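You operate a simulated robot arm through the tools that you are given. There is no shell and no other tool. Be economical: measure what you need, move in short steps, check, and stop when the job is done.

You are at the controls of a simulated two-armed robot. One attempt, no reset.

## Task
Switch the blue switch off. Put the pink tub on the left rack middle shelf. Take the thick black coil on the mend bench top and put it away on the coil rack low shelf. Turn the speed knob to 50 m/min. Shut the ink drawer. Take the pink notepad and put it on the blue machine top. Put the red-lid tub on the check bench top. Open the lower check drawer, put the black-ended cable inside and shut the drawer again. Push the left blue flap shut. Any order will do. Set down upright: pink tub, red-lid tub.

It is judged by the outcome, as a careful person would: the job done as asked, and still so three seconds after it is handed in. It fails if anything else is knocked over, pushed out of place, dropped, spilled or broken. Lids that push on must go on centred and level and be pressed home; caps that screw on are set level and turned clockwise until they are tight.

## Robot
Two 7-joint arms with fingered hands on one trunk, on a base that drives. Base frame: it is fixed to the floor where the robot stands at the start and does not move with it; the origin is under the middle of the robot, x ahead of it, y to its left, z up. Readings come in mm, rad, newtons and seconds.
The left shoulder is at the start at [20, 182, 1575], the right one opposite. Places, roughly: black-ended cable (13x3x3 cm) [-8200, 500, 800]; blue machine top [-6300, 1400, 1100]; blue switch [600, 100, 1700]; check bench top [-4100, -900, 800]; coil rack low shelf [-4900, -5600, 400]; ink drawer [-8400, -2600, 300]; left blue flap [1200, -2400, 700]; left rack middle shelf [100, 1300, 400]; lower check drawer [-3900, -1000, 400]; lower check drawer inside [-4000, -1000, 400]; pink notepad (10x5x2 cm) [-8900, -1600, 900]; pink tub (6x6x7 cm) [0, 1200, 800]; red-lid tub (8x8x9 cm) [-8500, 100, 800]; speed knob [-4600, -3900, 1300]; thick black coil (19x19x6 cm) [-900, 2900, 800]. Payload 3.8 kg a hand.
Tool frame (each hand has its own): the origin (TCP) lies between the finger pads and is the grasp point; the fingertips stand 30 mm ahead of it; z points along the fingers, y is the line along which they close. The gripper opens to 104 mm. The gripper's body begins 35 mm behind the TCP. The gripper is a hand of 4 fingers: y runs from the thumb to the fingers, the wrist lies at [-17, -104, -178] in the tool frame.
Orientation is that of the tool frame in the base frame, as a unit quaternion [w, x, y, z]. With the fingers straight down and the wrist toward the robot, the tool's x, y and z point along [0, 1, 0], [1, 0, 0] and [0, 0, -1] of the base frame.

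## Interface
- The arms move only by the tool send_rows. It takes "left_series", "right_series" or both (then of equal length, played together; a hand with none holds still); each is one flat list of numbers, 6 for each row, row after row: the turn, a rotation vector about the base's x, y, z in rad, then the shift along the base's x, y, z in mm. In form: [ax, ay, az, dx, dy, dz, ax, ay, az, dx, dy, dz, ...]. A call has 1 to 12 rows; each row is the pose to reach, as a shift and turn from the pose commanded when the call began. A row lasts 0.2 s, in which the tool goes at most 50 mm and 0.15 rad; a call with a longer step from one row to the next is refused whole. A pose out of reach is approached as far as the arm can. The call stops where the force on the tool passes 40 N (or 10 N more than at its start, if that is more) or the arm is blocked; 0.2 s more then pass. In this call time passes only in rows, and 0.2 s behind the last. The reply holds the time, the measured pose of the TCP, the force on the tool along the base axes, the opening and the grip force, in the units named above and with some noise, with the torque about the TCP (base axes, N m) and any sound that the robot's microphone picked up.
- Cameras (640 x 400 px; columns grow to the right, rows downward): "scene" is now at [101.3, 0.2, 1766.1]; the picture's right is [-0.01, -1.00, 0.00], its down [-0.43, 0.00, -0.90] and it looks along [0.90, -0.01, -0.43] (base axes); focal length 255 px, centre (320, 200). "left" rides on the left gripper at [-66, -90, -126] in its tool frame; the picture's right is [-0.78, -0.30, 0.56], its down [0.57, -0.70, 0.42] and it looks along [0.26, 0.65, 0.71] (tool axes); focal length 275 px, centre (320, 200). "right" rides on the right gripper at [66, -90, -126] in its tool frame; the picture's right is [-0.78, 0.30, -0.56], its down [-0.57, -0.70, 0.42] and it looks along [-0.27, 0.65, 0.71] (tool axes); focal length 275 px, centre (320, 200). There is no depth. A picture from a camera that has moved, and an enlarged one, comes with that camera's place and axes in the base frame and with its lens.
- snapshot(camera): a new picture of that camera. The clock stands still meanwhile.
- lift_body(by): slides the trunk up (or, below 0, down) by that many mm; the arms and the scene camera ride with it, the base frame stays. It gives what a move gives, with no picture.
- base_move(legs): drives the robot by 1 to 6 legs, each [ahead, left, turn to the left] in mm, mm and rad, along the robot's own axes; the way and the turn of a leg run together, so that a leg with both is an arc; at most 1500 mm and 3.142 rad a leg. The arms and the cameras ride along, it lands a little off, and it stops where it bumps. It gives what a move gives.
- finger_targets(index, middle, ring, thumb_bend, thumb_turn, hand): sets how far each is bent, from 0 (flat) to 100 (curled in); at 30 the hand is open as for a grip, at 70 the pads meet at the TCP. One left out holds its place. A second passes; each finger stops where it meets its share of the squeeze, and holds until it gets a number again. It is the only way to open and close the hand. It gives what a move gives, with no picture; readings hold the bend of each and the force on the fingers (four entries, about 0 where the hand has none), thumb and palm. thumb_turn goes from beside the hand (0) to across from the fingers (100), as for a grip.
- pan_tilt(pan, tilt): turns the head with the scene camera to pan (to the left, within 1.501 rad either way) and tilt (down, from -0.506 to 1.204), counted from straight ahead of the robot. It gives what a move gives.
- enlarge(camera, box): a new picture of the part [left, top, right, bottom] of that camera's present view, enlarged. The clock stands still meanwhile.
- sign_off(): hands the job in; it is judged then, once.

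Work in short steps. Places have to be worked out from the pictures, the camera data and where the tool is seen: move nearer, look again, correct. Check each grasp and each placing, and mend what went wrong. You have 483 turns and 230 pictures in all, those below and enlarged ones among them. Open the grippers and draw the arms clear of the work before you hand the job in, unless the task says otherwise; then end with one line.

The tools are called after "Request:" as a command line: name --argument value ..., lists and objects as JSON in quotes. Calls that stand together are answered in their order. send_rows: Moves the arms, as the interface text tells. Its arguments: {"type":"object","properties":{"left_series":{"type":"array","items":{"type":"number"}},"right_series":{"type":"array","items":{"type":"number"}}},"required":[]} The other tools are called the same way: lift_body (by) slides the trunk up or down; finger_targets (index, middle, ring, thumb_bend, thumb_turn, hand) moves the fingers one by one; base_move (legs) drives the base; pan_tilt (pan, tilt) turns the head that bears the scene camera; snapshot (camera) takes a picture; enlarge (camera, box) takes an enlarged picture of a part of a camera's view; sign_off () hands the job in.

At the start:

```text
t: 0.0
left_position: [510.1, 308.4, 1149.2]
left_orientation: [-0.001, 0.707, 0.707, 0.0]
left_ft_force: [0.1, -0.4, -1.1]
left_wrist_torque: [0.01, 0.0, 0.05]
left_finger_gap: 103.5
left_grip_force: 0.1
left_shape: jaw
left_bend: [30.0, 30.0, 30.0, 30.0, 97.0]
left_finger forces: [0.0, 0.0, 0.0, 0.0, 0.0, 0.0]
right_position: [574.2, -156.6, 999.8]
right_orientation: [0.0, 0.707, 0.707, 0.0]
right_ft_force: [-0.2, -0.4, -0.1]
right_wrist_torque: [-0.01, 0.0, -0.02]
right_finger_gap: 103.7
right_grip_force: 0.0
right_shape: jaw
right_bend: [30.0, 30.0, 30.0, 30.0, 97.0]
right_finger forces: [0.0, 0.0, 0.0, 0.0, 0.0, 0.0]
trunk travel left (down, up): [-725.0, 31.0]
robot x, y, heading: [1.8, -0.6, -0.004]
head pan, tilt: [-0.005, 0.445]
```

scene: 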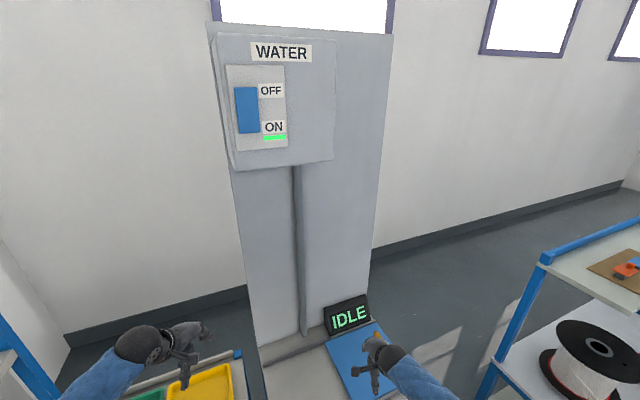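
right: 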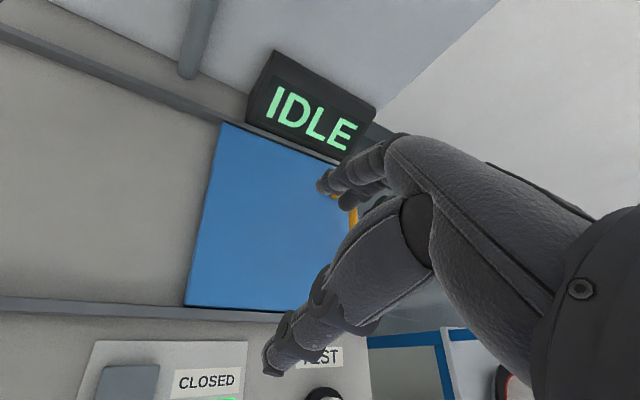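
left: 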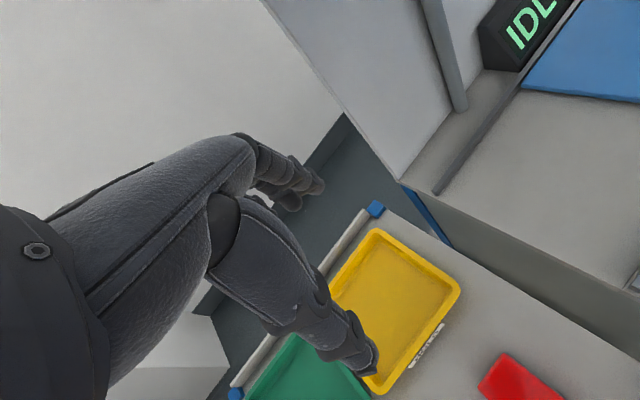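

I'll start with the blue switch: take a close look at it first.

Request:
enlarge --camera "scene" --box '[210, 30, 350, 180]'

Request:
pan_tilt --pan 0 --tilt 0.1

```text
2.67 times, centred on (280, 105) of scene
camera zoom: at [101.3, 0.2, 1766.1], right [-0.01, -1.0, 0.0], down [-0.43, 0.0, -0.9], along [0.9, -0.01, -0.43], focal length 680 px, centre (427, 453)
```

zoom: 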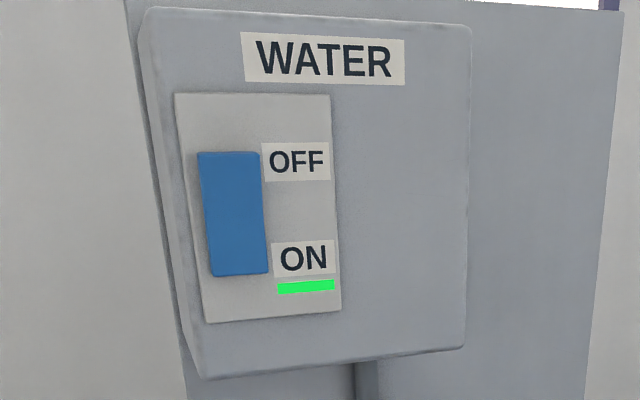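

```text
t: 0.8
left_position: [510.3, 309.6, 1149.3]
left_orientation: [0.0, 0.707, 0.707, 0.0]
left_ft_force: [-0.5, 0.4, -0.7]
left_wrist_torque: [0.0, 0.03, 0.0]
left_finger_gap: 103.7
left_grip_force: 0.0
left_shape: jaw
left_bend: [30.0, 30.0, 30.0, 30.0, 97.0]
left_finger forces: [0.1, 0.0, 0.1, 0.0, 0.0, 0.0]
right_position: [575.7, -158.6, 999.3]
right_orientation: [-0.001, 0.707, 0.707, 0.0]
right_ft_force: [0.3, -0.3, 1.1]
right_wrist_torque: [-0.02, 0.0, 0.01]
right_finger_gap: 103.5
right_grip_force: 0.0
right_shape: jaw
right_bend: [30.0, 30.0, 30.0, 30.0, 97.0]
right_finger forces: [0.1, 0.0, 0.1, 0.0, 0.0, 0.0]
trunk travel left (down, up): [-725.0, 31.0]
robot x, y, heading: [0.6, 1.6, -0.0]
head pan, tilt: [0.0, 0.099]
```

The rocker is at about x 600, y 130, z 1672–1750, with OFF at the top. I'll turn the left hand to point forward and raise it in front of the switch, curling all but the index finger.

Request:
send_rows --left_series '[0, -0.1309, 0, -5, -15, 45, 0, -0.2618, 0, -10, -30, 90, 0, -0.3927, 0, -15, -45, 135, 0, -0.5236, 0, -20, -60, 180, 0, -0.6545, 0, -25, -75, 225, 0, -0.7854, 0, -30, -90, 270, 0, -0.9163, 0, -35, -105, 315, 0, -1.0472, 0, -40, -120, 360, 0, -1.1781, 0, -45, -135, 405, 0, -1.309, 0, -50, -150, 450, 0, -1.4399, 0, -55, -165, 495, 0, -1.5708, 0, -60, -180, 540]'

Request:
finger_targets --hand "left" --index 50 --middle 100 --ring 100 --thumb_bend 100

Request:
snapshot --camera "scene"

Request:
snapshot --camera "left"

```text
t: 3.4
left_position: [450.9, 127.7, 1691.3]
left_orientation: [0.501, 0.5, 0.499, 0.5]
left_ft_force: [-0.8, -0.3, -0.7]
left_wrist_torque: [-0.02, 0.02, -0.01]
left_finger_gap: 103.5
left_grip_force: 0.1
left_shape: jaw
left_bend: [30.0, 30.0, 30.0, 30.0, 97.0]
left_finger forces: [0.0, 0.1, 0.0, 0.1, 0.1, 0.0]
right_position: [574.1, -158.1, 1000.0]
right_orientation: [-0.001, 0.707, 0.707, 0.0]
right_ft_force: [0.5, 0.0, 0.0]
right_wrist_torque: [0.01, 0.01, 0.01]
right_finger_gap: 103.6
right_grip_force: 0.1
right_shape: jaw
right_bend: [30.0, 30.0, 30.0, 30.0, 97.0]
right_finger forces: [0.1, 0.0, 0.0, 0.1, 0.0, 0.0]
trunk travel left (down, up): [-725.0, 31.0]
robot x, y, heading: [-1.3, 1.1, 0.006]
head pan, tilt: [0.0, 0.099]
```

```text
t: 4.4
left_position: [451.3, 128.9, 1690.1]
left_orientation: [0.5, 0.5, 0.5, 0.5]
left_ft_force: [0.6, 0.6, -0.4]
left_wrist_torque: [0.01, 0.01, 0.0]
left_finger_gap: 16.1
left_grip_force: 0.0
left_shape: fingers
left_bend: [45.0, 100.0, 100.0, 93.0, 97.0]
left_finger forces: [0.0, 0.1, 0.0, 0.0, 0.0, 0.1]
right_position: [574.5, -157.7, 999.8]
right_orientation: [0.0, 0.707, 0.707, 0.0]
right_ft_force: [-0.6, -0.5, 0.2]
right_wrist_torque: [-0.02, 0.02, -0.04]
right_finger_gap: 103.6
right_grip_force: 0.0
right_shape: jaw
right_bend: [30.0, 30.0, 30.0, 30.0, 97.0]
right_finger forces: [0.1, 0.1, 0.0, 0.1, 0.1, 0.1]
trunk travel left (down, up): [-725.0, 31.0]
robot x, y, heading: [3.8, -1.2, -0.003]
head pan, tilt: [0.0, 0.099]
```

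```text
225 pictures are left
camera scene: at [101.4, 0.3, 1798.2], right [0.0, -1.0, 0.0], down [-0.1, 0.0, -0.99], along [0.99, 0.0, -0.1], focal length 255 px, centre (320, 200)
```

scene: 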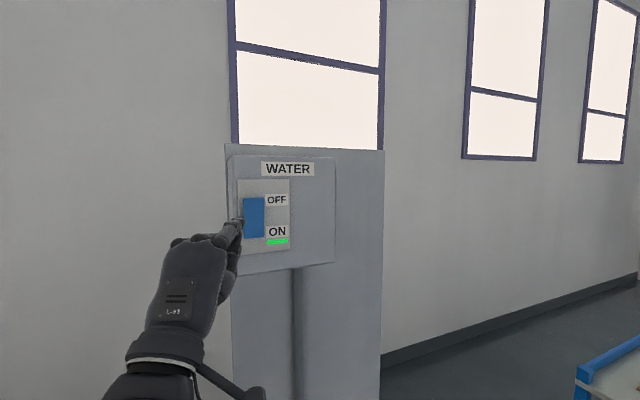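

```text
224 pictures are left
camera left: at [326.4, 61.9, 1601.2], right [0.56, -0.78, -0.3], down [0.42, 0.57, -0.7], along [0.71, 0.26, 0.65], focal length 275 px, centre (320, 200)
```

left: 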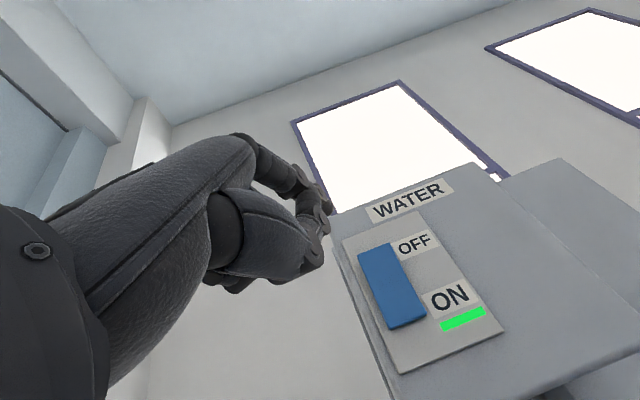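

The index tip seems to be at about [475, 120, 1728], and the switch top is at [611, 136, 1740]. I'll shift across and advance partway, then look.

Request:
send_rows --left_series '[0, 0, 0, 30, 14, 10, 0, 0, 0, 60, 14, 10, 0, 0, 0, 90, 14, 10]'

Request:
enlarge --camera "scene" --box '[180, 140, 340, 260]'

Request:
snapshot --camera "left"

```text
t: 5.2
left_position: [540.6, 144.0, 1700.0]
left_orientation: [0.5, 0.5, 0.5, 0.5]
left_ft_force: [-0.2, 0.4, -0.8]
left_wrist_torque: [-0.02, -0.03, -0.02]
left_finger_gap: 16.3
left_grip_force: 0.1
left_shape: fingers
left_bend: [45.0, 100.0, 100.0, 93.0, 97.0]
left_finger forces: [0.0, 0.0, 0.0, 0.0, 0.0, 0.0]
right_position: [574.0, -158.4, 999.4]
right_orientation: [0.0, 0.707, 0.707, -0.002]
right_ft_force: [-0.8, -0.9, 0.3]
right_wrist_torque: [0.01, 0.02, 0.01]
right_finger_gap: 103.9
right_grip_force: 0.2
right_shape: jaw
right_bend: [30.0, 30.0, 30.0, 30.0, 97.0]
right_finger forces: [0.0, 0.1, 0.1, 0.2, 0.0, 0.0]
trunk travel left (down, up): [-725.0, 31.0]
robot x, y, heading: [-1.1, -2.7, 0.002]
head pan, tilt: [0.0, 0.099]
```

```text
3.33 times, centred on (260, 200) of scene
camera zoom: at [102.0, 0.4, 1798.2], right [0.0, -1.0, 0.0], down [-0.1, 0.0, -0.99], along [0.99, 0.0, -0.1], focal length 850 px, centre (520, 200)
```

zoom: 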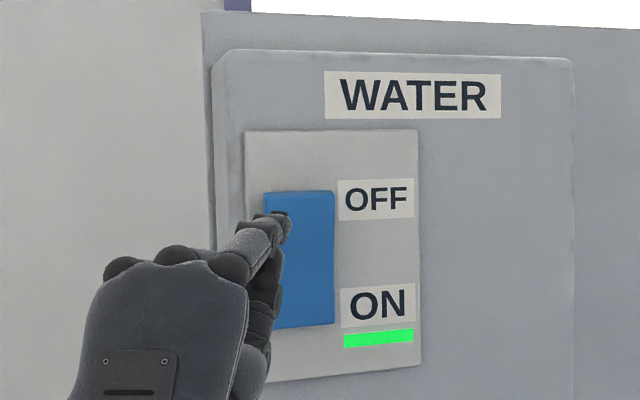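

```text
222 pictures are left
camera left: at [416.7, 76.9, 1610.7], right [0.56, -0.78, -0.3], down [0.42, 0.57, -0.7], along [0.71, 0.27, 0.65], focal length 275 px, centre (320, 200)
```

left: 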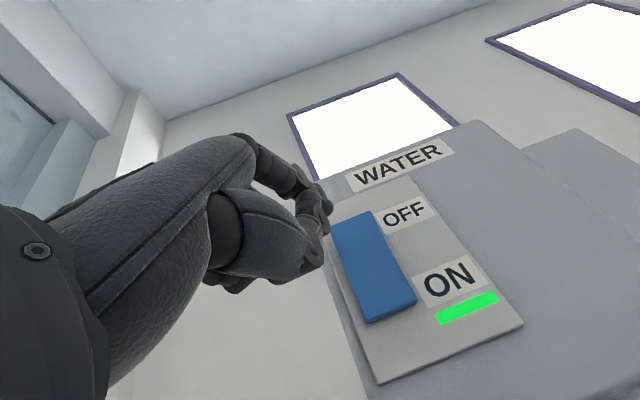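

The fingertip lines up with the top half of the rocker. I'll press forward in small steps until contact.

Request:
send_rows --left_series '[0, 0, 0, 10, -4, 6, 0, 0, 0, 20, -4, 6, 0, 0, 0, 30, -4, 6, 0, 0, 0, 40, -4, 6, 0, 0, 0, 50, -4, 6]'

Request:
enlarge --camera "scene" --box '[180, 140, 340, 260]'

```text
t: 6.4
left_position: [590.8, 140.1, 1705.2]
left_orientation: [0.5, 0.5, 0.499, 0.5]
left_ft_force: [-0.8, 0.1, 0.5]
left_wrist_torque: [-0.02, 0.01, -0.01]
left_finger_gap: 16.0
left_grip_force: 0.0
left_shape: fingers
left_bend: [45.0, 100.0, 100.0, 93.0, 97.0]
left_finger forces: [0.0, 0.0, 0.1, 0.0, 0.0, 0.1]
right_position: [574.7, -157.0, 998.8]
right_orientation: [0.0, 0.707, 0.708, -0.001]
right_ft_force: [0.7, -0.2, 0.3]
right_wrist_torque: [-0.02, 0.04, 0.01]
right_finger_gap: 103.7
right_grip_force: 0.1
right_shape: jaw
right_bend: [30.0, 30.0, 30.0, 30.0, 97.0]
right_finger forces: [0.0, 0.1, 0.0, 0.0, 0.0, 0.1]
trunk travel left (down, up): [-725.0, 31.0]
robot x, y, heading: [-0.5, 5.8, 0.004]
head pan, tilt: [0.0, 0.099]
```

```text
3.33 times, centred on (260, 200) of scene
camera zoom: at [101.8, 0.8, 1798.2], right [0.0, -1.0, 0.0], down [-0.1, 0.0, -0.99], along [0.99, 0.0, -0.1], focal length 850 px, centre (520, 200)
```

zoom: 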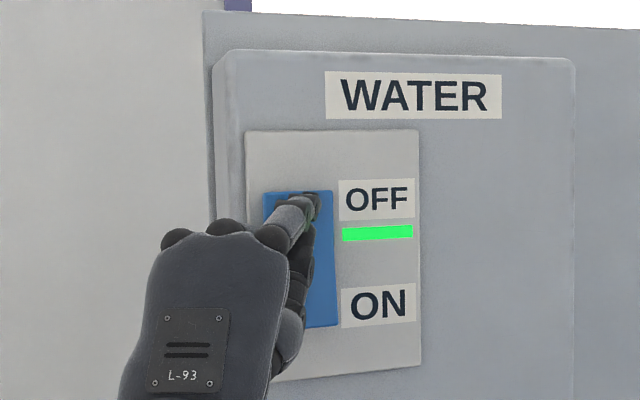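

OFF is lit. I'll retract and reopen the hand, then look left for the tub.

Request:
send_rows --left_series '[0, 0, 0, -40, 0, 0, 0, 0, 0, -80, 0, 0, 0, 0, 0, -120, 0, 0, 0, 0, 0, -160, 0, 0]'

Request:
finger_targets --hand "left" --index 30 --middle 30 --ring 30 --thumb_bend 30

Request:
pan_tilt --pan 1.45 --tilt 0.5

Request:
snapshot --camera "scene"

```text
t: 7.4
left_position: [423.2, 145.4, 1727.0]
left_orientation: [0.501, 0.485, 0.486, 0.527]
left_ft_force: [-0.5, 0.2, -0.7]
left_wrist_torque: [-0.03, 0.01, -0.02]
left_finger_gap: 16.1
left_grip_force: 0.1
left_shape: fingers
left_bend: [45.0, 100.0, 100.0, 93.0, 97.0]
left_finger forces: [0.0, 0.1, 0.0, 0.0, 0.0, 0.0]
right_position: [574.5, -157.9, 1000.6]
right_orientation: [0.0, 0.708, 0.707, 0.0]
right_ft_force: [0.4, 0.9, 0.6]
right_wrist_torque: [-0.01, 0.0, 0.0]
right_finger_gap: 104.0
right_grip_force: 0.1
right_shape: jaw
right_bend: [30.0, 30.0, 30.0, 30.0, 97.0]
right_finger forces: [0.1, 0.1, 0.1, 0.1, 0.1, 0.0]
trunk travel left (down, up): [-725.0, 31.0]
robot x, y, heading: [3.1, -1.4, -0.002]
head pan, tilt: [0.0, 0.099]
```

```text
t: 8.4
left_position: [426.6, 146.6, 1721.7]
left_orientation: [0.498, 0.49, 0.488, 0.524]
left_ft_force: [-0.4, 0.6, -0.3]
left_wrist_torque: [0.02, 0.01, -0.01]
left_finger_gap: 104.0
left_grip_force: 0.1
left_shape: fingers
left_bend: [30.0, 30.0, 30.0, 30.0, 97.0]
left_finger forces: [0.0, 0.0, 0.0, 0.0, 0.0, 0.1]
right_position: [574.4, -158.6, 999.9]
right_orientation: [0.0, 0.707, 0.707, 0.0]
right_ft_force: [-0.1, -0.2, -0.1]
right_wrist_torque: [0.02, 0.03, 0.0]
right_finger_gap: 103.6
right_grip_force: 0.1
right_shape: jaw
right_bend: [30.0, 30.0, 30.0, 30.0, 97.0]
right_finger forces: [0.0, 0.0, 0.0, 0.1, 0.0, 0.1]
trunk travel left (down, up): [-725.0, 31.0]
robot x, y, heading: [-2.4, 2.0, 0.002]
head pan, tilt: [0.0, 0.099]
```

```text
t: 10.0
left_position: [429.0, 145.3, 1715.6]
left_orientation: [0.492, 0.495, 0.489, 0.524]
left_ft_force: [0.0, 0.3, 1.1]
left_wrist_torque: [-0.02, 0.03, -0.01]
left_finger_gap: 104.1
left_grip_force: 0.1
left_shape: fingers
left_bend: [30.0, 30.0, 30.0, 30.0, 97.0]
left_finger forces: [0.1, 0.0, 0.0, 0.1, 0.1, 0.1]
right_position: [574.6, -158.5, 999.6]
right_orientation: [0.001, 0.707, 0.707, 0.0]
right_ft_force: [1.3, 0.2, -0.5]
right_wrist_torque: [0.01, -0.02, 0.03]
right_finger_gap: 103.6
right_grip_force: 0.1
right_shape: jaw
right_bend: [30.0, 30.0, 30.0, 30.0, 97.0]
right_finger forces: [0.0, 0.0, 0.0, 0.0, 0.0, 0.0]
trunk travel left (down, up): [-725.0, 31.0]
robot x, y, heading: [-1.2, -2.2, 0.003]
head pan, tilt: [1.45, 0.499]
```

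```text
220 pictures are left
camera scene: at [20.3, 90.9, 1761.2], right [0.99, -0.12, 0.0], down [-0.06, -0.47, -0.88], along [0.11, 0.87, -0.48], focal length 255 px, centre (320, 200)
```

scene: 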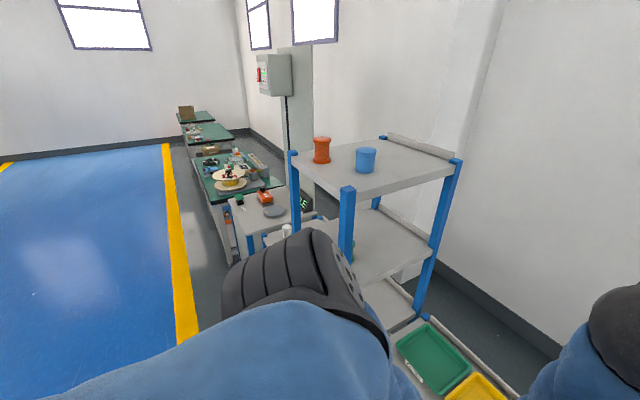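

The arm blocks the view, so I'll fold it back to its start posture and look again at the rack.

Request:
send_rows --left_series '[0, 0.1309, 0, 0, 14, -45, 0, 0.2618, 0, 0, 28, -90, 0, 0.3927, 0, 0, 42, -135, 0, 0.5236, 0, 0, 56, -180, 0, 0.6545, 0, 0, 70, -225, 0, 0.7854, 0, 0, 84, -270, 0, 0.9163, 0, 0, 98, -315, 0, 1.0472, 0, 0, 112, -360, 0, 1.1781, 0, 0, 126, -405, 0, 1.309, 0, 0, 140, -450, 0, 1.4399, 0, 0, 154, -495, 0, 1.5708, 0, 0, 168, -540]'

Request:
snapshot --camera "scene"

```text
t: 12.6
left_position: [429.9, 308.0, 1165.4]
left_orientation: [0.0, 0.707, 0.707, -0.002]
left_ft_force: [0.1, 0.3, -1.1]
left_wrist_torque: [0.0, -0.02, -0.01]
left_finger_gap: 104.2
left_grip_force: 0.0
left_shape: fingers
left_bend: [30.0, 30.0, 30.0, 30.0, 97.0]
left_finger forces: [0.0, 0.0, 0.0, 0.0, 0.1, 0.1]
left hand out of reach, approached as far as the arm can: row 1, 2, 3, 4, 5, 6, 7
right_position: [574.9, -156.7, 999.3]
right_orientation: [0.0, 0.707, 0.707, -0.001]
right_ft_force: [0.8, -0.2, -0.6]
right_wrist_torque: [-0.02, -0.04, 0.04]
right_finger_gap: 103.7
right_grip_force: 0.1
right_shape: jaw
right_bend: [30.0, 30.0, 30.0, 30.0, 97.0]
right_finger forces: [0.0, 0.1, 0.1, 0.0, 0.1, 0.0]
trunk travel left (down, up): [-725.0, 31.0]
robot x, y, heading: [-1.0, 1.2, -0.002]
head pan, tilt: [1.45, 0.499]
```

```text
219 pictures are left
camera scene: at [21.1, 91.9, 1761.1], right [0.99, -0.12, 0.0], down [-0.06, -0.48, -0.88], along [0.11, 0.87, -0.48], focal length 255 px, centre (320, 200)
```

scene: 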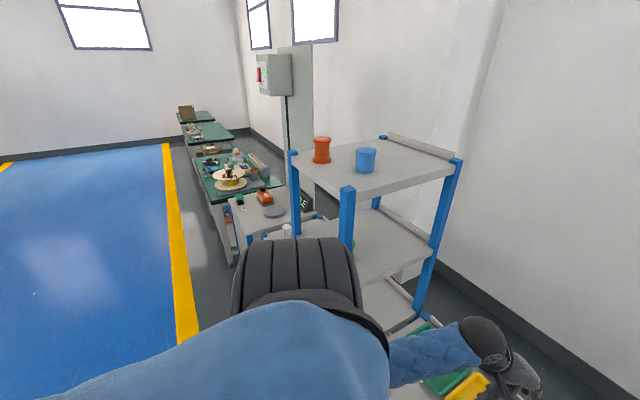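

The upper arm hides what is close on the left. I'll draw the right hand in, look to the right too, and then back up and turn.

Request:
send_rows --right_series '[0, 0, 0, -30, -25, 30, 0, 0, 0, -60, -50, 60, 0, 0, 0, -90, -75, 90, 0, 0, 0, -120, -100, 120, 0, 0, 0, -145, -130, 150]'

Request:
pan_tilt --pan -1.3 --tilt 0.4

Request:
snapshot --camera "scene"

Request:
snapshot --camera "left"

```text
t: 13.8
left_position: [429.6, 306.7, 1167.7]
left_orientation: [0.0, 0.707, 0.707, 0.0]
left_ft_force: [-0.8, 0.8, -0.2]
left_wrist_torque: [0.02, 0.0, 0.01]
left_finger_gap: 104.6
left_grip_force: 0.0
left_shape: fingers
left_bend: [30.0, 30.0, 30.0, 30.0, 97.0]
left_finger forces: [0.1, 0.1, 0.1, 0.1, 0.1, 0.1]
right_position: [429.0, -287.8, 1150.3]
right_orientation: [0.0, 0.706, 0.708, 0.0]
right_ft_force: [0.1, 0.1, -0.1]
right_wrist_torque: [0.04, -0.01, 0.03]
right_finger_gap: 104.0
right_grip_force: 0.0
right_shape: jaw
right_bend: [30.0, 30.0, 30.0, 30.0, 97.0]
right_finger forces: [0.0, 0.1, 0.1, 0.0, 0.0, 0.0]
trunk travel left (down, up): [-725.0, 31.0]
robot x, y, heading: [1.5, 2.0, -0.003]
head pan, tilt: [1.45, 0.499]
```

```text
t: 16.2
left_position: [430.8, 308.4, 1167.3]
left_orientation: [0.0, 0.707, 0.708, 0.0]
left_ft_force: [0.0, -0.8, -0.2]
left_wrist_torque: [0.0, -0.03, 0.02]
left_finger_gap: 104.4
left_grip_force: 0.1
left_shape: fingers
left_bend: [30.0, 30.0, 30.0, 30.0, 97.0]
left_finger forces: [0.0, 0.0, 0.0, 0.1, 0.0, 0.1]
right_position: [430.6, -286.5, 1150.2]
right_orientation: [0.0, 0.707, 0.707, 0.0]
right_ft_force: [0.8, -0.7, 0.3]
right_wrist_torque: [0.0, 0.0, 0.02]
right_finger_gap: 103.6
right_grip_force: 0.2
right_shape: jaw
right_bend: [30.0, 30.0, 30.0, 30.0, 97.0]
right_finger forces: [0.0, 0.1, 0.0, 0.0, 0.0, 0.0]
trunk travel left (down, up): [-725.0, 31.0]
robot x, y, heading: [1.6, -2.1, -0.002]
head pan, tilt: [-1.3, 0.4]
```

```text
218 pictures are left
camera scene: at [34.0, -88.6, 1770.3], right [-0.96, -0.27, 0.0], down [-0.1, 0.37, -0.92], along [0.25, -0.89, -0.39], focal length 255 px, centre (320, 200)
```

scene: 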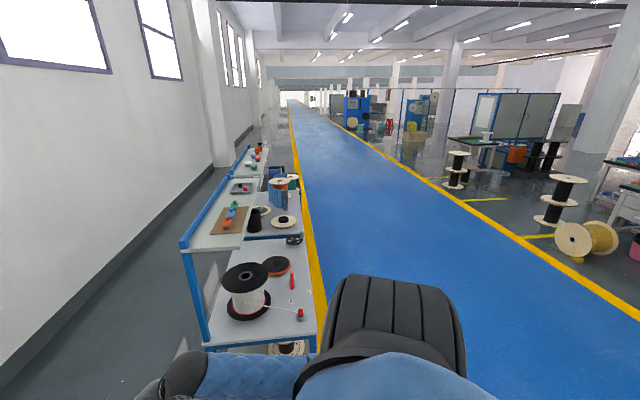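

```text
217 pictures are left
camera left: at [341.1, 240.8, 1293.5], right [-0.3, -0.78, -0.56], down [-0.7, 0.57, -0.42], along [0.65, 0.26, -0.71], focal length 275 px, centre (320, 200)
```

left: 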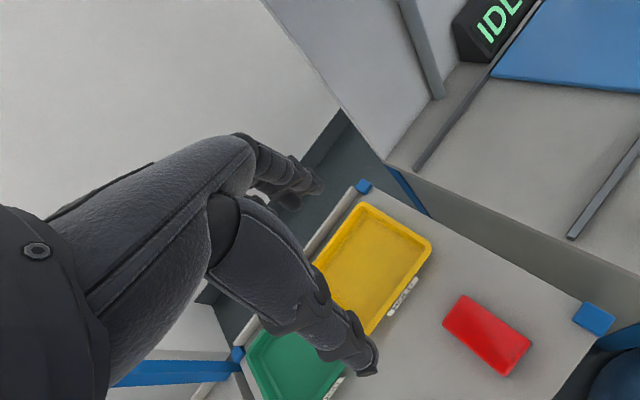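

The aisle lies behind me and is free. I'll back up a bit, turn left about 90°, and look.

Request:
base_move --legs '[[-500, 0, 0], [0, 0, 1.2]]'

Request:
pan_tilt --pan 0 --tilt 0.45

Request:
snapshot --camera "scene"

```text
t: 22.2
left_position: [-633.6, 511.8, 1167.2]
left_orientation: [0.0, 0.185, 0.983, 0.0]
left_ft_force: [0.2, 0.0, 0.8]
left_wrist_torque: [-0.04, 0.02, 0.01]
left_finger_gap: 104.4
left_grip_force: 0.2
left_shape: fingers
left_bend: [30.0, 30.0, 30.0, 30.0, 97.0]
left_finger forces: [0.0, 0.0, 0.0, 0.0, 0.1, 0.1]
right_position: [-81.1, 296.2, 1149.9]
right_orientation: [0.0, 0.184, 0.983, 0.0]
right_ft_force: [0.3, -0.6, 0.2]
right_wrist_torque: [0.02, 0.01, -0.02]
right_finger_gap: 103.5
right_grip_force: 0.1
right_shape: jaw
right_bend: [30.0, 30.0, 30.0, 30.0, 97.0]
right_finger forces: [0.0, 0.1, 0.0, 0.1, 0.0, 0.1]
trunk travel left (down, up): [-725.0, 31.0]
robot x, y, heading: [-505.6, -1.4, 1.195]
head pan, tilt: [-1.3, 0.4]
```

```text
t: 23.6
left_position: [-635.0, 512.6, 1167.3]
left_orientation: [0.0, 0.185, 0.983, 0.0]
left_ft_force: [0.4, 0.8, 0.3]
left_wrist_torque: [-0.04, 0.01, 0.01]
left_finger_gap: 104.5
left_grip_force: 0.0
left_shape: fingers
left_bend: [30.0, 30.0, 30.0, 30.0, 97.0]
left_finger forces: [0.0, 0.0, 0.0, 0.1, 0.1, 0.0]
right_position: [-79.8, 297.2, 1150.0]
right_orientation: [0.001, 0.184, 0.983, 0.0]
right_ft_force: [0.1, -0.6, 0.2]
right_wrist_torque: [-0.01, 0.0, 0.03]
right_finger_gap: 103.6
right_grip_force: 0.1
right_shape: jaw
right_bend: [30.0, 30.0, 30.0, 30.0, 97.0]
right_finger forces: [0.0, 0.0, 0.0, 0.0, 0.1, 0.0]
trunk travel left (down, up): [-725.0, 31.0]
robot x, y, heading: [-505.6, 0.6, 1.199]
head pan, tilt: [0.0, 0.45]
```

```text
216 pictures are left
camera scene: at [-467.8, 95.5, 1765.7], right [0.93, -0.36, 0.0], down [-0.16, -0.41, -0.9], along [0.33, 0.84, -0.44], focal length 255 px, centre (320, 200)
```

scene: 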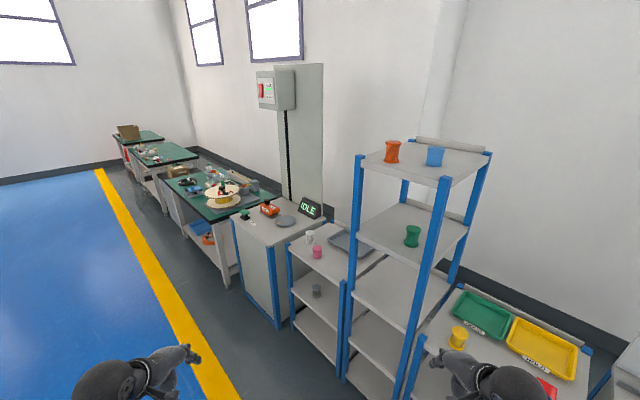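

The small "left rack" with the pink tub on top is at about [-20, 1280], and the whole row is turned about 0.39 rad. I'll turn to face the row and slide left until I'm in front of the rack.

Request:
base_move --legs '[[0, 0, -0.81], [0, 877, 0]]'

Request:
pan_tilt --pan 0.1 --tilt 0.8

Request:
snapshot --camera "scene"

```text
t: 30.4
left_position: [-556.2, 1260.1, 1167.4]
left_orientation: [0.0, 0.557, 0.831, 0.0]
left_ft_force: [0.0, -0.4, -0.1]
left_wrist_torque: [0.01, -0.07, 0.01]
left_finger_gap: 104.4
left_grip_force: 0.0
left_shape: fingers
left_bend: [30.0, 30.0, 30.0, 30.0, 97.0]
left_finger forces: [0.1, 0.0, 0.0, 0.0, 0.1, 0.0]
right_position: [-330.8, 708.5, 1150.0]
right_orientation: [0.0, 0.556, 0.831, 0.0]
right_ft_force: [0.3, -0.4, -0.3]
right_wrist_torque: [-0.02, 0.04, -0.02]
right_finger_gap: 103.8
right_grip_force: 0.1
right_shape: jaw
right_bend: [30.0, 30.0, 30.0, 30.0, 97.0]
right_finger forces: [0.0, 0.0, 0.1, 0.1, 0.0, 0.1]
trunk travel left (down, up): [-725.0, 31.0]
robot x, y, heading: [-836.6, 810.9, 0.388]
head pan, tilt: [0.0, 0.45]
```

```text
t: 31.2
left_position: [-554.9, 1259.2, 1167.6]
left_orientation: [0.0, 0.557, 0.83, 0.0]
left_ft_force: [0.8, 0.4, 0.0]
left_wrist_torque: [0.01, 0.01, 0.0]
left_finger_gap: 104.5
left_grip_force: 0.0
left_shape: fingers
left_bend: [30.0, 30.0, 30.0, 30.0, 97.0]
left_finger forces: [0.0, 0.0, 0.1, 0.1, 0.0, 0.0]
right_position: [-331.1, 709.8, 1150.0]
right_orientation: [0.0, 0.556, 0.831, 0.0]
right_ft_force: [0.1, 1.1, 0.7]
right_wrist_torque: [-0.01, 0.04, 0.01]
right_finger_gap: 103.9
right_grip_force: 0.1
right_shape: jaw
right_bend: [30.0, 30.0, 30.0, 30.0, 97.0]
right_finger forces: [0.0, 0.0, 0.0, 0.0, 0.1, 0.1]
trunk travel left (down, up): [-725.0, 31.0]
robot x, y, heading: [-841.1, 811.2, 0.391]
head pan, tilt: [0.099, 0.799]
```

```text
215 pictures are left
camera scene: at [-757.6, 854.0, 1735.3], right [0.47, -0.88, 0.0], down [-0.63, -0.34, -0.7], along [0.62, 0.33, -0.72], focal length 255 px, centre (320, 200)
```

scene: 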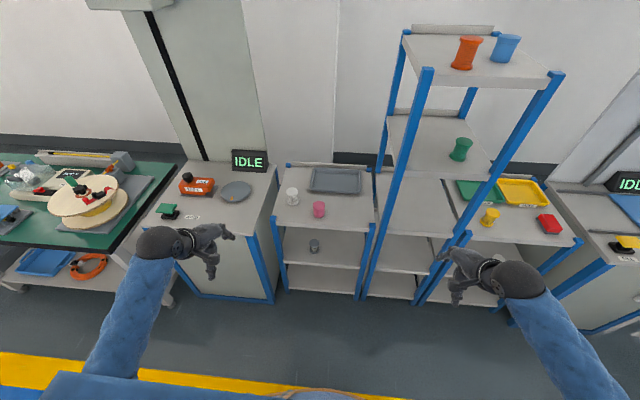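

Clear view: the pink tub is on top and there's a grey item on the middle shelf. I'll zoom in for details.

Request:
enlarge --camera "scene" --box '[260, 150, 400, 310]'

```text
2.50 times, centred on (330, 230) of scene
camera zoom: at [-757.6, 854.0, 1735.3], right [0.47, -0.88, 0.0], down [-0.63, -0.34, -0.7], along [0.62, 0.33, -0.72], focal length 638 px, centre (295, 125)
```

zoom: 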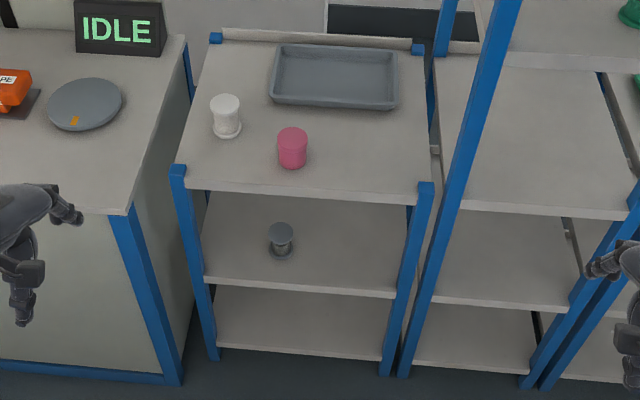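

Working along the rack (u into it, v along it): tub at u=465, v=1167, and the top shelf front edge at u≈396. The middle shelf is at z≈405. I'll pull the right hand in and bring the left hand nearer my centre line.

Request:
send_rows --left_series '[0, 0, 0, 15, -36, 0, 0, 0, 0, 30, -72, 0, 0, 0, 0, 45, -108, 0, 0, 0, 0, 60, -144, 0, 0, 0, 0, 75, -183, 0]' --right_series '[0, 0, 0, -37, -15, 0, 0, 0, 0, -74, -30, 0, 0, 0, 0, -111, -46, 0, 0, 0, 0, -148, -61, 0, 0, 0, 0, -185, -76, 0]'

```text
t: 32.4
left_position: [-480.5, 1075.5, 1166.1]
left_orientation: [0.0, 0.557, 0.831, 0.0]
left_ft_force: [-0.2, 0.1, 0.2]
left_wrist_torque: [0.0, 0.0, 0.0]
left_finger_gap: 104.3
left_grip_force: 0.1
left_shape: fingers
left_bend: [30.0, 30.0, 30.0, 30.0, 97.0]
left_finger forces: [0.0, 0.2, 0.0, 0.0, 0.0, 0.0]
right_position: [-516.2, 631.1, 1151.5]
right_orientation: [0.001, 0.556, 0.831, 0.0]
right_ft_force: [-0.9, 0.2, -0.8]
right_wrist_torque: [0.01, -0.06, -0.02]
right_finger_gap: 104.2
right_grip_force: 0.1
right_shape: jaw
right_bend: [30.0, 30.0, 30.0, 30.0, 97.0]
right_finger forces: [0.1, 0.0, 0.0, 0.0, 0.0, 0.0]
trunk travel left (down, up): [-725.0, 31.0]
robot x, y, heading: [-836.4, 812.9, 0.391]
head pan, tilt: [0.099, 0.799]
```

Left hand is in line. I'll drive ahead 350, lower the trunk 200, and take another look.

Request:
base_move --legs '[[350, -10, 0]]'

Request:
lift_body --by -200

Request:
snapshot --camera "scene"

Request:
snapshot --camera "left"

```text
t: 34.7
left_position: [-154.1, 1200.1, 1166.2]
left_orientation: [0.001, 0.557, 0.831, 0.001]
left_ft_force: [-0.1, 0.3, -0.3]
left_wrist_torque: [0.01, -0.03, 0.0]
left_finger_gap: 104.7
left_grip_force: 0.0
left_shape: fingers
left_bend: [30.0, 30.0, 30.0, 30.0, 97.0]
left_finger forces: [0.0, 0.0, 0.0, 0.0, 0.1, 0.0]
right_position: [-187.5, 755.2, 1151.5]
right_orientation: [-0.001, 0.558, 0.83, -0.001]
right_ft_force: [-0.8, -0.8, 0.3]
right_wrist_torque: [0.01, -0.03, -0.01]
right_finger_gap: 103.9
right_grip_force: 0.0
right_shape: jaw
right_bend: [30.0, 30.0, 30.0, 30.0, 97.0]
right_finger forces: [0.1, 0.0, 0.1, 0.0, 0.0, 0.0]
trunk travel left (down, up): [-725.0, 31.0]
robot x, y, heading: [-509.8, 935.6, 0.385]
head pan, tilt: [0.099, 0.799]
```

```text
t: 36.9
left_position: [-162.9, 1226.4, 961.1]
left_orientation: [-0.026, 0.557, 0.83, 0.022]
left_ft_force: [0.5, -0.3, -0.7]
left_wrist_torque: [0.01, 0.02, 0.02]
left_finger_gap: 104.1
left_grip_force: 0.0
left_shape: fingers
left_bend: [30.0, 30.0, 30.0, 30.0, 97.0]
left_finger forces: [0.0, 0.1, 0.0, 0.0, 0.0, 0.1]
right_position: [-187.2, 756.2, 951.4]
right_orientation: [0.001, 0.557, 0.831, 0.0]
right_ft_force: [-0.1, -0.2, 0.5]
right_wrist_torque: [-0.01, 0.0, -0.01]
right_finger_gap: 103.8
right_grip_force: 0.1
right_shape: jaw
right_bend: [30.0, 30.0, 30.0, 30.0, 97.0]
right_finger forces: [0.0, 0.0, 0.0, 0.0, 0.0, 0.0]
trunk travel left (down, up): [-525.0, 231.0]
robot x, y, heading: [-512.7, 934.3, 0.391]
head pan, tilt: [0.099, 0.799]
```

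```text
213 pictures are left
camera scene: at [-423.2, 980.3, 1535.2], right [0.47, -0.88, 0.0], down [-0.63, -0.34, -0.7], along [0.62, 0.33, -0.72], focal length 255 px, centre (320, 200)
```

scene: 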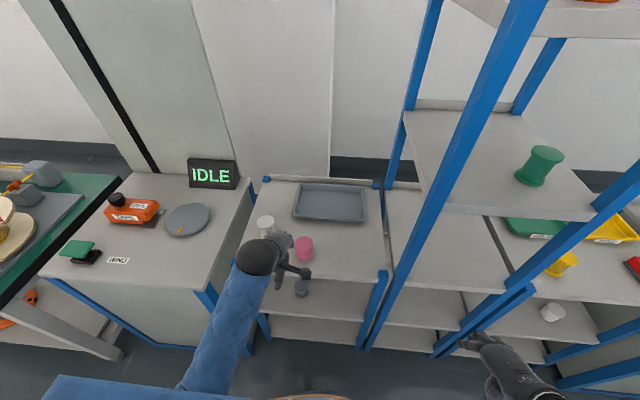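

```text
212 pictures are left
camera left: at [-217.1, 1122.6, 1081.9], right [0.01, -0.79, -0.61], down [-0.87, 0.29, -0.39], along [0.49, 0.54, -0.69], focal length 275 px, centre (320, 200)
```

left: 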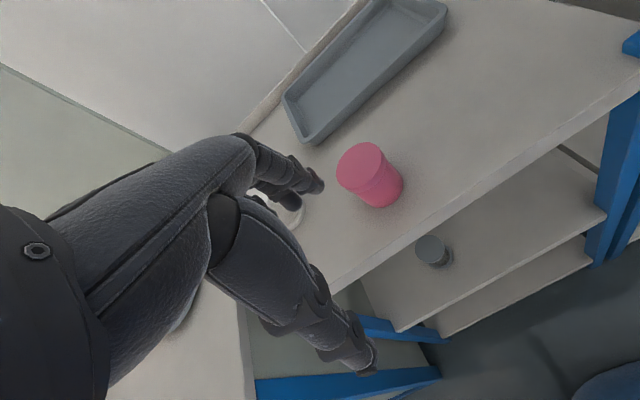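

Both cameras put the tub at [-13, 1258]. The left arm drifted a little during the lift, so I'll send a hold to see whether it recovers, then drive the hand over the tub.

Request:
send_rows --left_series '[0, 0, 0, 0, 0, 0]'

```text
t: 37.5
left_position: [-163.3, 1227.7, 959.4]
left_orientation: [-0.028, 0.557, 0.829, 0.023]
left_ft_force: [0.5, 0.3, -0.1]
left_wrist_torque: [0.06, 0.0, 0.0]
left_finger_gap: 104.6
left_grip_force: 0.2
left_shape: fingers
left_bend: [30.0, 30.0, 30.0, 30.0, 97.0]
left_finger forces: [0.0, 0.0, 0.0, 0.0, 0.0, 0.0]
right_position: [-188.9, 755.8, 949.9]
right_orientation: [0.0, 0.558, 0.83, 0.0]
right_ft_force: [-0.3, -0.2, 0.6]
right_wrist_torque: [0.0, 0.0, 0.0]
right_finger_gap: 103.7
right_grip_force: 0.0
right_shape: jaw
right_bend: [30.0, 30.0, 30.0, 30.0, 97.0]
right_finger forces: [0.1, 0.1, 0.0, 0.1, 0.1, 0.0]
trunk travel left (down, up): [-525.0, 231.0]
robot x, y, heading: [-507.9, 934.3, 0.395]
head pan, tilt: [0.099, 0.799]
stopped in row 1 (left hand): the arm was blocked; the commanded pose is now the measured one
```

The arm is blocked by something. I'll look down along it.

Request:
pan_tilt --pan 0.6 --tilt 1.2

Request:
snapshot --camera "scene"

```text
t: 38.4
left_position: [-163.1, 1227.3, 959.8]
left_orientation: [-0.028, 0.558, 0.829, 0.023]
left_ft_force: [0.2, 0.6, -0.7]
left_wrist_torque: [-0.01, -0.03, -0.02]
left_finger_gap: 104.6
left_grip_force: 0.1
left_shape: fingers
left_bend: [30.0, 30.0, 30.0, 30.0, 97.0]
left_finger forces: [0.1, 0.0, 0.1, 0.0, 0.1, 0.0]
right_position: [-189.1, 756.1, 949.4]
right_orientation: [0.0, 0.557, 0.83, 0.0]
right_ft_force: [0.5, -0.5, -0.5]
right_wrist_torque: [0.01, -0.01, -0.01]
right_finger_gap: 103.6
right_grip_force: 0.0
right_shape: jaw
right_bend: [30.0, 30.0, 30.0, 30.0, 97.0]
right_finger forces: [0.0, 0.1, 0.1, 0.1, 0.0, 0.0]
trunk travel left (down, up): [-525.0, 231.0]
robot x, y, heading: [-509.2, 938.5, 0.392]
head pan, tilt: [0.6, 1.201]
```

```text
211 pictures are left
camera scene: at [-463.5, 989.2, 1507.4], right [0.83, -0.55, 0.0], down [-0.51, -0.78, -0.36], along [0.2, 0.3, -0.93], focal length 255 px, centre (320, 200)
```

scene: 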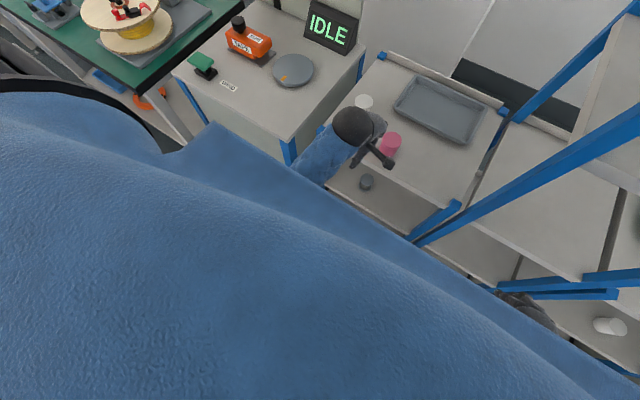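

The torso hides it; my guess is that the forearm or elbow presses against my own base. I'll move the hand outward and level it.

Request:
send_rows --left_series '[-0.035, -0.01, 0, -15, 37, 5, -0.069, -0.021, 0, -30, 74, 5]'

```text
t: 39.0
left_position: [-192.3, 1299.4, 965.0]
left_orientation: [0.002, 0.559, 0.829, -0.002]
left_ft_force: [0.2, 0.5, 0.6]
left_wrist_torque: [0.0, 0.01, -0.02]
left_finger_gap: 104.4
left_grip_force: 0.2
left_shape: fingers
left_bend: [30.0, 30.0, 30.0, 30.0, 97.0]
left_finger forces: [0.1, 0.0, 0.1, 0.1, 0.0, 0.0]
right_position: [-188.1, 755.2, 951.5]
right_orientation: [0.001, 0.557, 0.83, -0.001]
right_ft_force: [0.3, 0.9, 0.1]
right_wrist_torque: [-0.01, 0.0, 0.02]
right_finger_gap: 103.8
right_grip_force: 0.0
right_shape: jaw
right_bend: [30.0, 30.0, 30.0, 30.0, 97.0]
right_finger forces: [0.0, 0.0, 0.0, 0.0, 0.0, 0.1]
trunk travel left (down, up): [-525.0, 231.0]
robot x, y, heading: [-508.4, 934.0, 0.39]
head pan, tilt: [0.6, 1.201]
```

That freed it. I'll drive so the left hand comes over the tub, with the hand about 215 mm left of my axis.

Request:
base_move --legs '[[0, -107, 0], [150, 0, 0]]'

Request:
pan_tilt --pan 0.3 --tilt 0.8

Request:
snapshot --camera "scene"

Request:
snapshot --camera "left"

```text
t: 41.2
left_position: [-11.3, 1255.9, 965.8]
left_orientation: [0.0, 0.559, 0.829, -0.001]
left_ft_force: [0.1, 0.9, 0.0]
left_wrist_torque: [0.0, 0.01, -0.01]
left_finger_gap: 104.6
left_grip_force: 0.1
left_shape: fingers
left_bend: [30.0, 30.0, 30.0, 30.0, 97.0]
left_finger forces: [0.0, 0.1, 0.1, 0.1, 0.0, 0.0]
right_position: [-7.8, 713.1, 950.0]
right_orientation: [0.0, 0.558, 0.83, -0.001]
right_ft_force: [0.8, 0.5, -0.5]
right_wrist_torque: [0.01, -0.01, -0.03]
right_finger_gap: 103.8
right_grip_force: 0.1
right_shape: jaw
right_bend: [30.0, 30.0, 30.0, 30.0, 97.0]
right_finger forces: [0.0, 0.0, 0.0, 0.0, 0.0, 0.1]
trunk travel left (down, up): [-525.0, 231.0]
robot x, y, heading: [-328.2, 893.3, 0.391]
head pan, tilt: [0.6, 1.201]
```

```text
t: 42.0
left_position: [-13.2, 1255.7, 965.0]
left_orientation: [0.001, 0.558, 0.83, -0.001]
left_ft_force: [-0.2, 0.0, -0.9]
left_wrist_torque: [-0.02, 0.02, 0.0]
left_finger_gap: 104.4
left_grip_force: 0.0
left_shape: fingers
left_bend: [30.0, 30.0, 30.0, 30.0, 97.0]
left_finger forces: [0.1, 0.1, 0.1, 0.0, 0.1, 0.0]
right_position: [-9.1, 712.7, 950.4]
right_orientation: [0.0, 0.558, 0.83, -0.001]
right_ft_force: [-0.6, -0.3, -0.5]
right_wrist_torque: [0.02, 0.03, -0.02]
right_finger_gap: 103.7
right_grip_force: 0.0
right_shape: jaw
right_bend: [30.0, 30.0, 30.0, 30.0, 97.0]
right_finger forces: [0.1, 0.0, 0.0, 0.0, 0.0, 0.1]
trunk travel left (down, up): [-525.0, 231.0]
robot x, y, heading: [-331.3, 893.2, 0.387]
head pan, tilt: [0.3, 0.799]
```

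```text
210 pictures are left
camera scene: at [-252.7, 950.7, 1535.0], right [0.64, -0.77, 0.0], down [-0.55, -0.46, -0.7], along [0.54, 0.44, -0.72], focal length 255 px, centre (320, 200)
```

scene: 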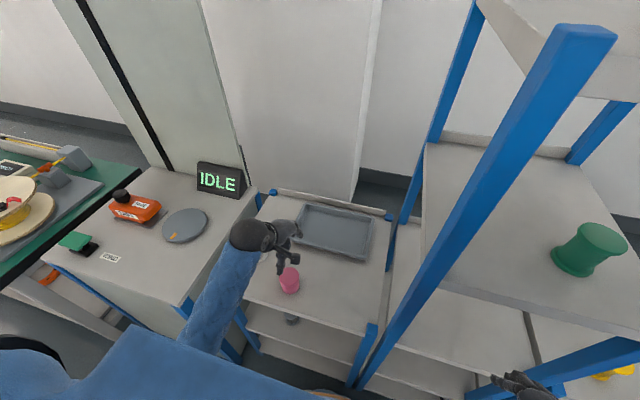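

```text
209 pictures are left
camera left: at [-70.2, 1160.5, 1092.1], right [0.02, -0.83, -0.55], down [-0.87, 0.26, -0.43], along [0.5, 0.49, -0.71], focal length 275 px, centre (320, 200)
```

left: 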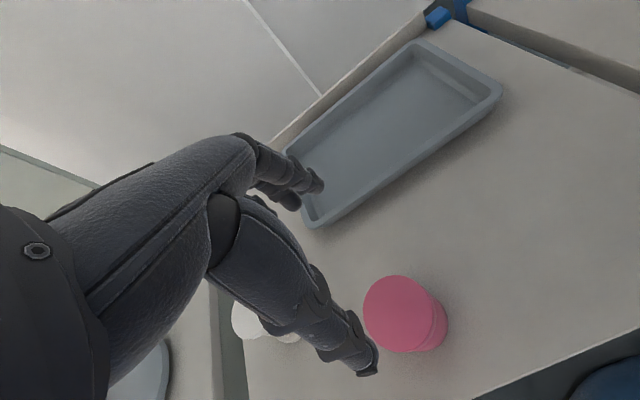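

The left camera puts the tub about 17 mm nearer me than the TCP. I'll shift and descend to 880, then check.

Request:
send_rows --left_series '[0, 0, 0, -17, -6, -30, 0, 0, 0, -17, -6, -60, 0, 0, 0, -17, -6, -85]'

Request:
snapshot --camera "left"

Request:
enlarge --camera "scene" --box '[200, 190, 340, 320]'

```text
t: 42.8
left_position: [-30.6, 1249.7, 880.4]
left_orientation: [0.001, 0.558, 0.83, -0.001]
left_ft_force: [-0.8, 0.9, -0.2]
left_wrist_torque: [0.02, 0.0, 0.02]
left_finger_gap: 104.6
left_grip_force: 0.0
left_shape: fingers
left_bend: [30.0, 30.0, 30.0, 30.0, 97.0]
left_finger forces: [0.1, 0.0, 0.0, 0.0, 0.1, 0.0]
right_position: [-9.1, 712.4, 951.3]
right_orientation: [0.0, 0.558, 0.83, 0.0]
right_ft_force: [-0.7, 0.8, 0.1]
right_wrist_torque: [0.0, 0.01, 0.0]
right_finger_gap: 103.5
right_grip_force: 0.1
right_shape: jaw
right_bend: [30.0, 30.0, 30.0, 30.0, 97.0]
right_finger forces: [0.0, 0.1, 0.0, 0.0, 0.1, 0.1]
trunk travel left (down, up): [-525.0, 231.0]
robot x, y, heading: [-333.2, 893.2, 0.388]
head pan, tilt: [0.3, 0.799]
```

```text
208 pictures are left
camera left: at [-87.9, 1154.3, 1007.2], right [0.02, -0.83, -0.56], down [-0.86, 0.27, -0.43], along [0.5, 0.49, -0.71], focal length 275 px, centre (320, 200)
```

left: 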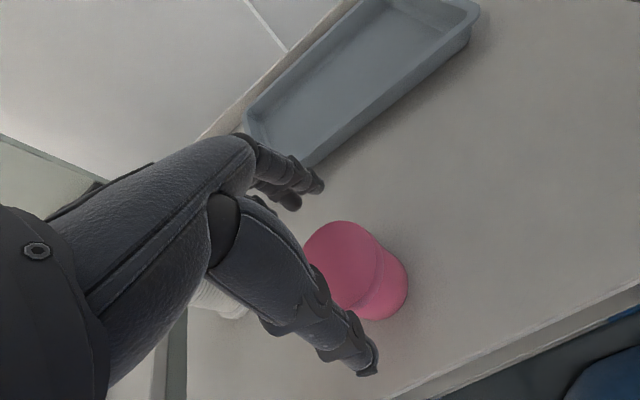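

```text
3.08 times, centred on (270, 255) of scene
camera zoom: at [-253.2, 950.6, 1535.1], right [0.63, -0.77, 0.0], down [-0.55, -0.46, -0.7], along [0.54, 0.44, -0.72], focal length 785 px, centre (474, 31)
```

zoom: 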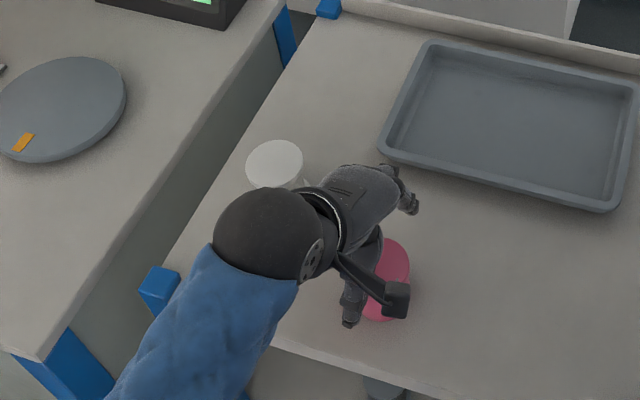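

The tub is well centred between thumb and fingers (about 4 mm off). I'll descend to z≈803 and close.

Request:
send_rows --left_series '[0, 0, 0, 3, 4, -25, 0, 0, 0, 3, 4, -50, 0, 0, 0, 3, 4, -76]'

Request:
snapshot --camera "left"

```text
t: 43.6
left_position: [-14.8, 1257.5, 828.0]
left_orientation: [0.014, 0.558, 0.83, 0.017]
left_ft_force: [-8.3, -4.8, 22.2]
left_wrist_torque: [0.5, -0.55, -0.02]
left_finger_gap: 109.7
left_grip_force: 11.5
left_shape: fingers
left_bend: [30.0, 30.0, 30.0, 25.0, 97.0]
left_finger forces: [0.0, 19.6, 0.0, 0.0, 3.4, 0.0]
right_position: [-9.2, 712.8, 951.9]
right_orientation: [0.0, 0.556, 0.831, 0.001]
right_ft_force: [-0.2, -0.2, 0.4]
right_wrist_torque: [-0.04, 0.0, 0.01]
right_finger_gap: 103.6
right_grip_force: 0.0
right_shape: jaw
right_bend: [30.0, 30.0, 30.0, 30.0, 97.0]
right_finger forces: [0.1, 0.0, 0.0, 0.1, 0.0, 0.1]
trunk travel left (down, up): [-525.0, 231.0]
robot x, y, heading: [-329.5, 892.7, 0.386]
head pan, tilt: [0.3, 0.799]
stopped in row 3 (left hand): the force on the tool passed its limit (the readings are from after the stop); the commanded pose is now the measured one
```

```text
206 pictures are left
camera left: at [-78.6, 1160.6, 950.4], right [0.04, -0.82, -0.57], down [-0.85, 0.27, -0.46], along [0.53, 0.5, -0.69], focal length 275 px, centre (320, 200)
```

left: 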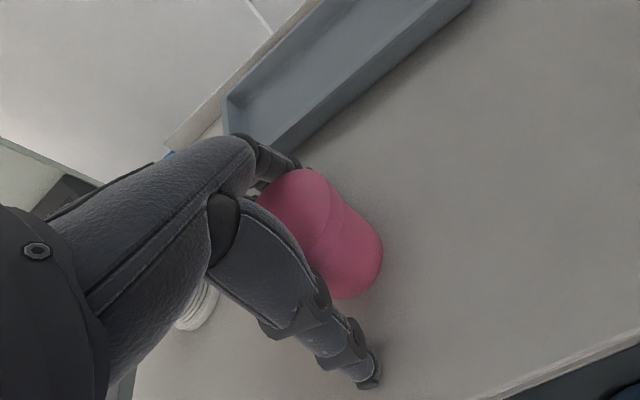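

The middle finger met something at z=828. I'll back up and check the tub's state.

Request:
send_rows --left_series '[0, 0, 0, 0, 0, 30, 0, 0, 0, 0, 0, 60, 0, 0, 0, 0, 0, 80]'

Request:
snapshot --camera "left"

Request:
enlarge --camera "scene" --box '[200, 190, 340, 320]'

```text
t: 44.4
left_position: [-17.9, 1258.8, 903.1]
left_orientation: [0.011, 0.557, 0.83, 0.012]
left_ft_force: [-0.5, -0.4, -0.5]
left_wrist_torque: [0.05, -0.02, -0.05]
left_finger_gap: 104.8
left_grip_force: 0.1
left_shape: fingers
left_bend: [30.0, 30.0, 30.0, 30.0, 97.0]
left_finger forces: [0.0, 0.0, 0.1, 0.0, 0.0, 0.0]
right_position: [-9.8, 713.3, 950.1]
right_orientation: [0.0, 0.557, 0.83, 0.0]
right_ft_force: [0.1, -0.8, 0.5]
right_wrist_torque: [0.02, 0.04, 0.0]
right_finger_gap: 104.0
right_grip_force: 0.1
right_shape: jaw
right_bend: [30.0, 30.0, 30.0, 30.0, 97.0]
right_finger forces: [0.1, 0.0, 0.0, 0.0, 0.0, 0.0]
trunk travel left (down, up): [-525.0, 231.0]
robot x, y, heading: [-332.1, 891.4, 0.388]
head pan, tilt: [0.3, 0.799]
```

```text
205 pictures are left
camera left: at [-79.5, 1161.9, 1027.3], right [0.04, -0.83, -0.56], down [-0.85, 0.27, -0.45], along [0.52, 0.5, -0.69], focal length 275 px, centre (320, 200)
```

left: 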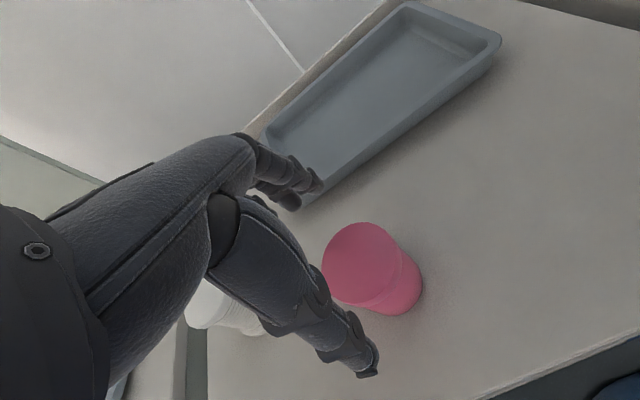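

```text
3.08 times, centred on (270, 255) of scene
camera zoom: at [-252.6, 950.9, 1535.0], right [0.64, -0.77, 0.0], down [-0.55, -0.46, -0.7], along [0.54, 0.44, -0.72], focal length 785 px, centre (474, 31)
```

zoom: 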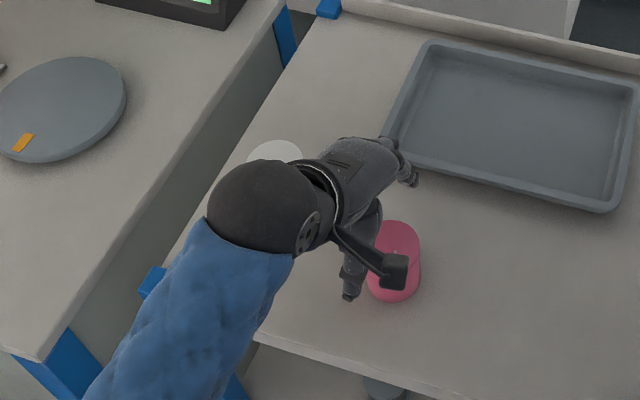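

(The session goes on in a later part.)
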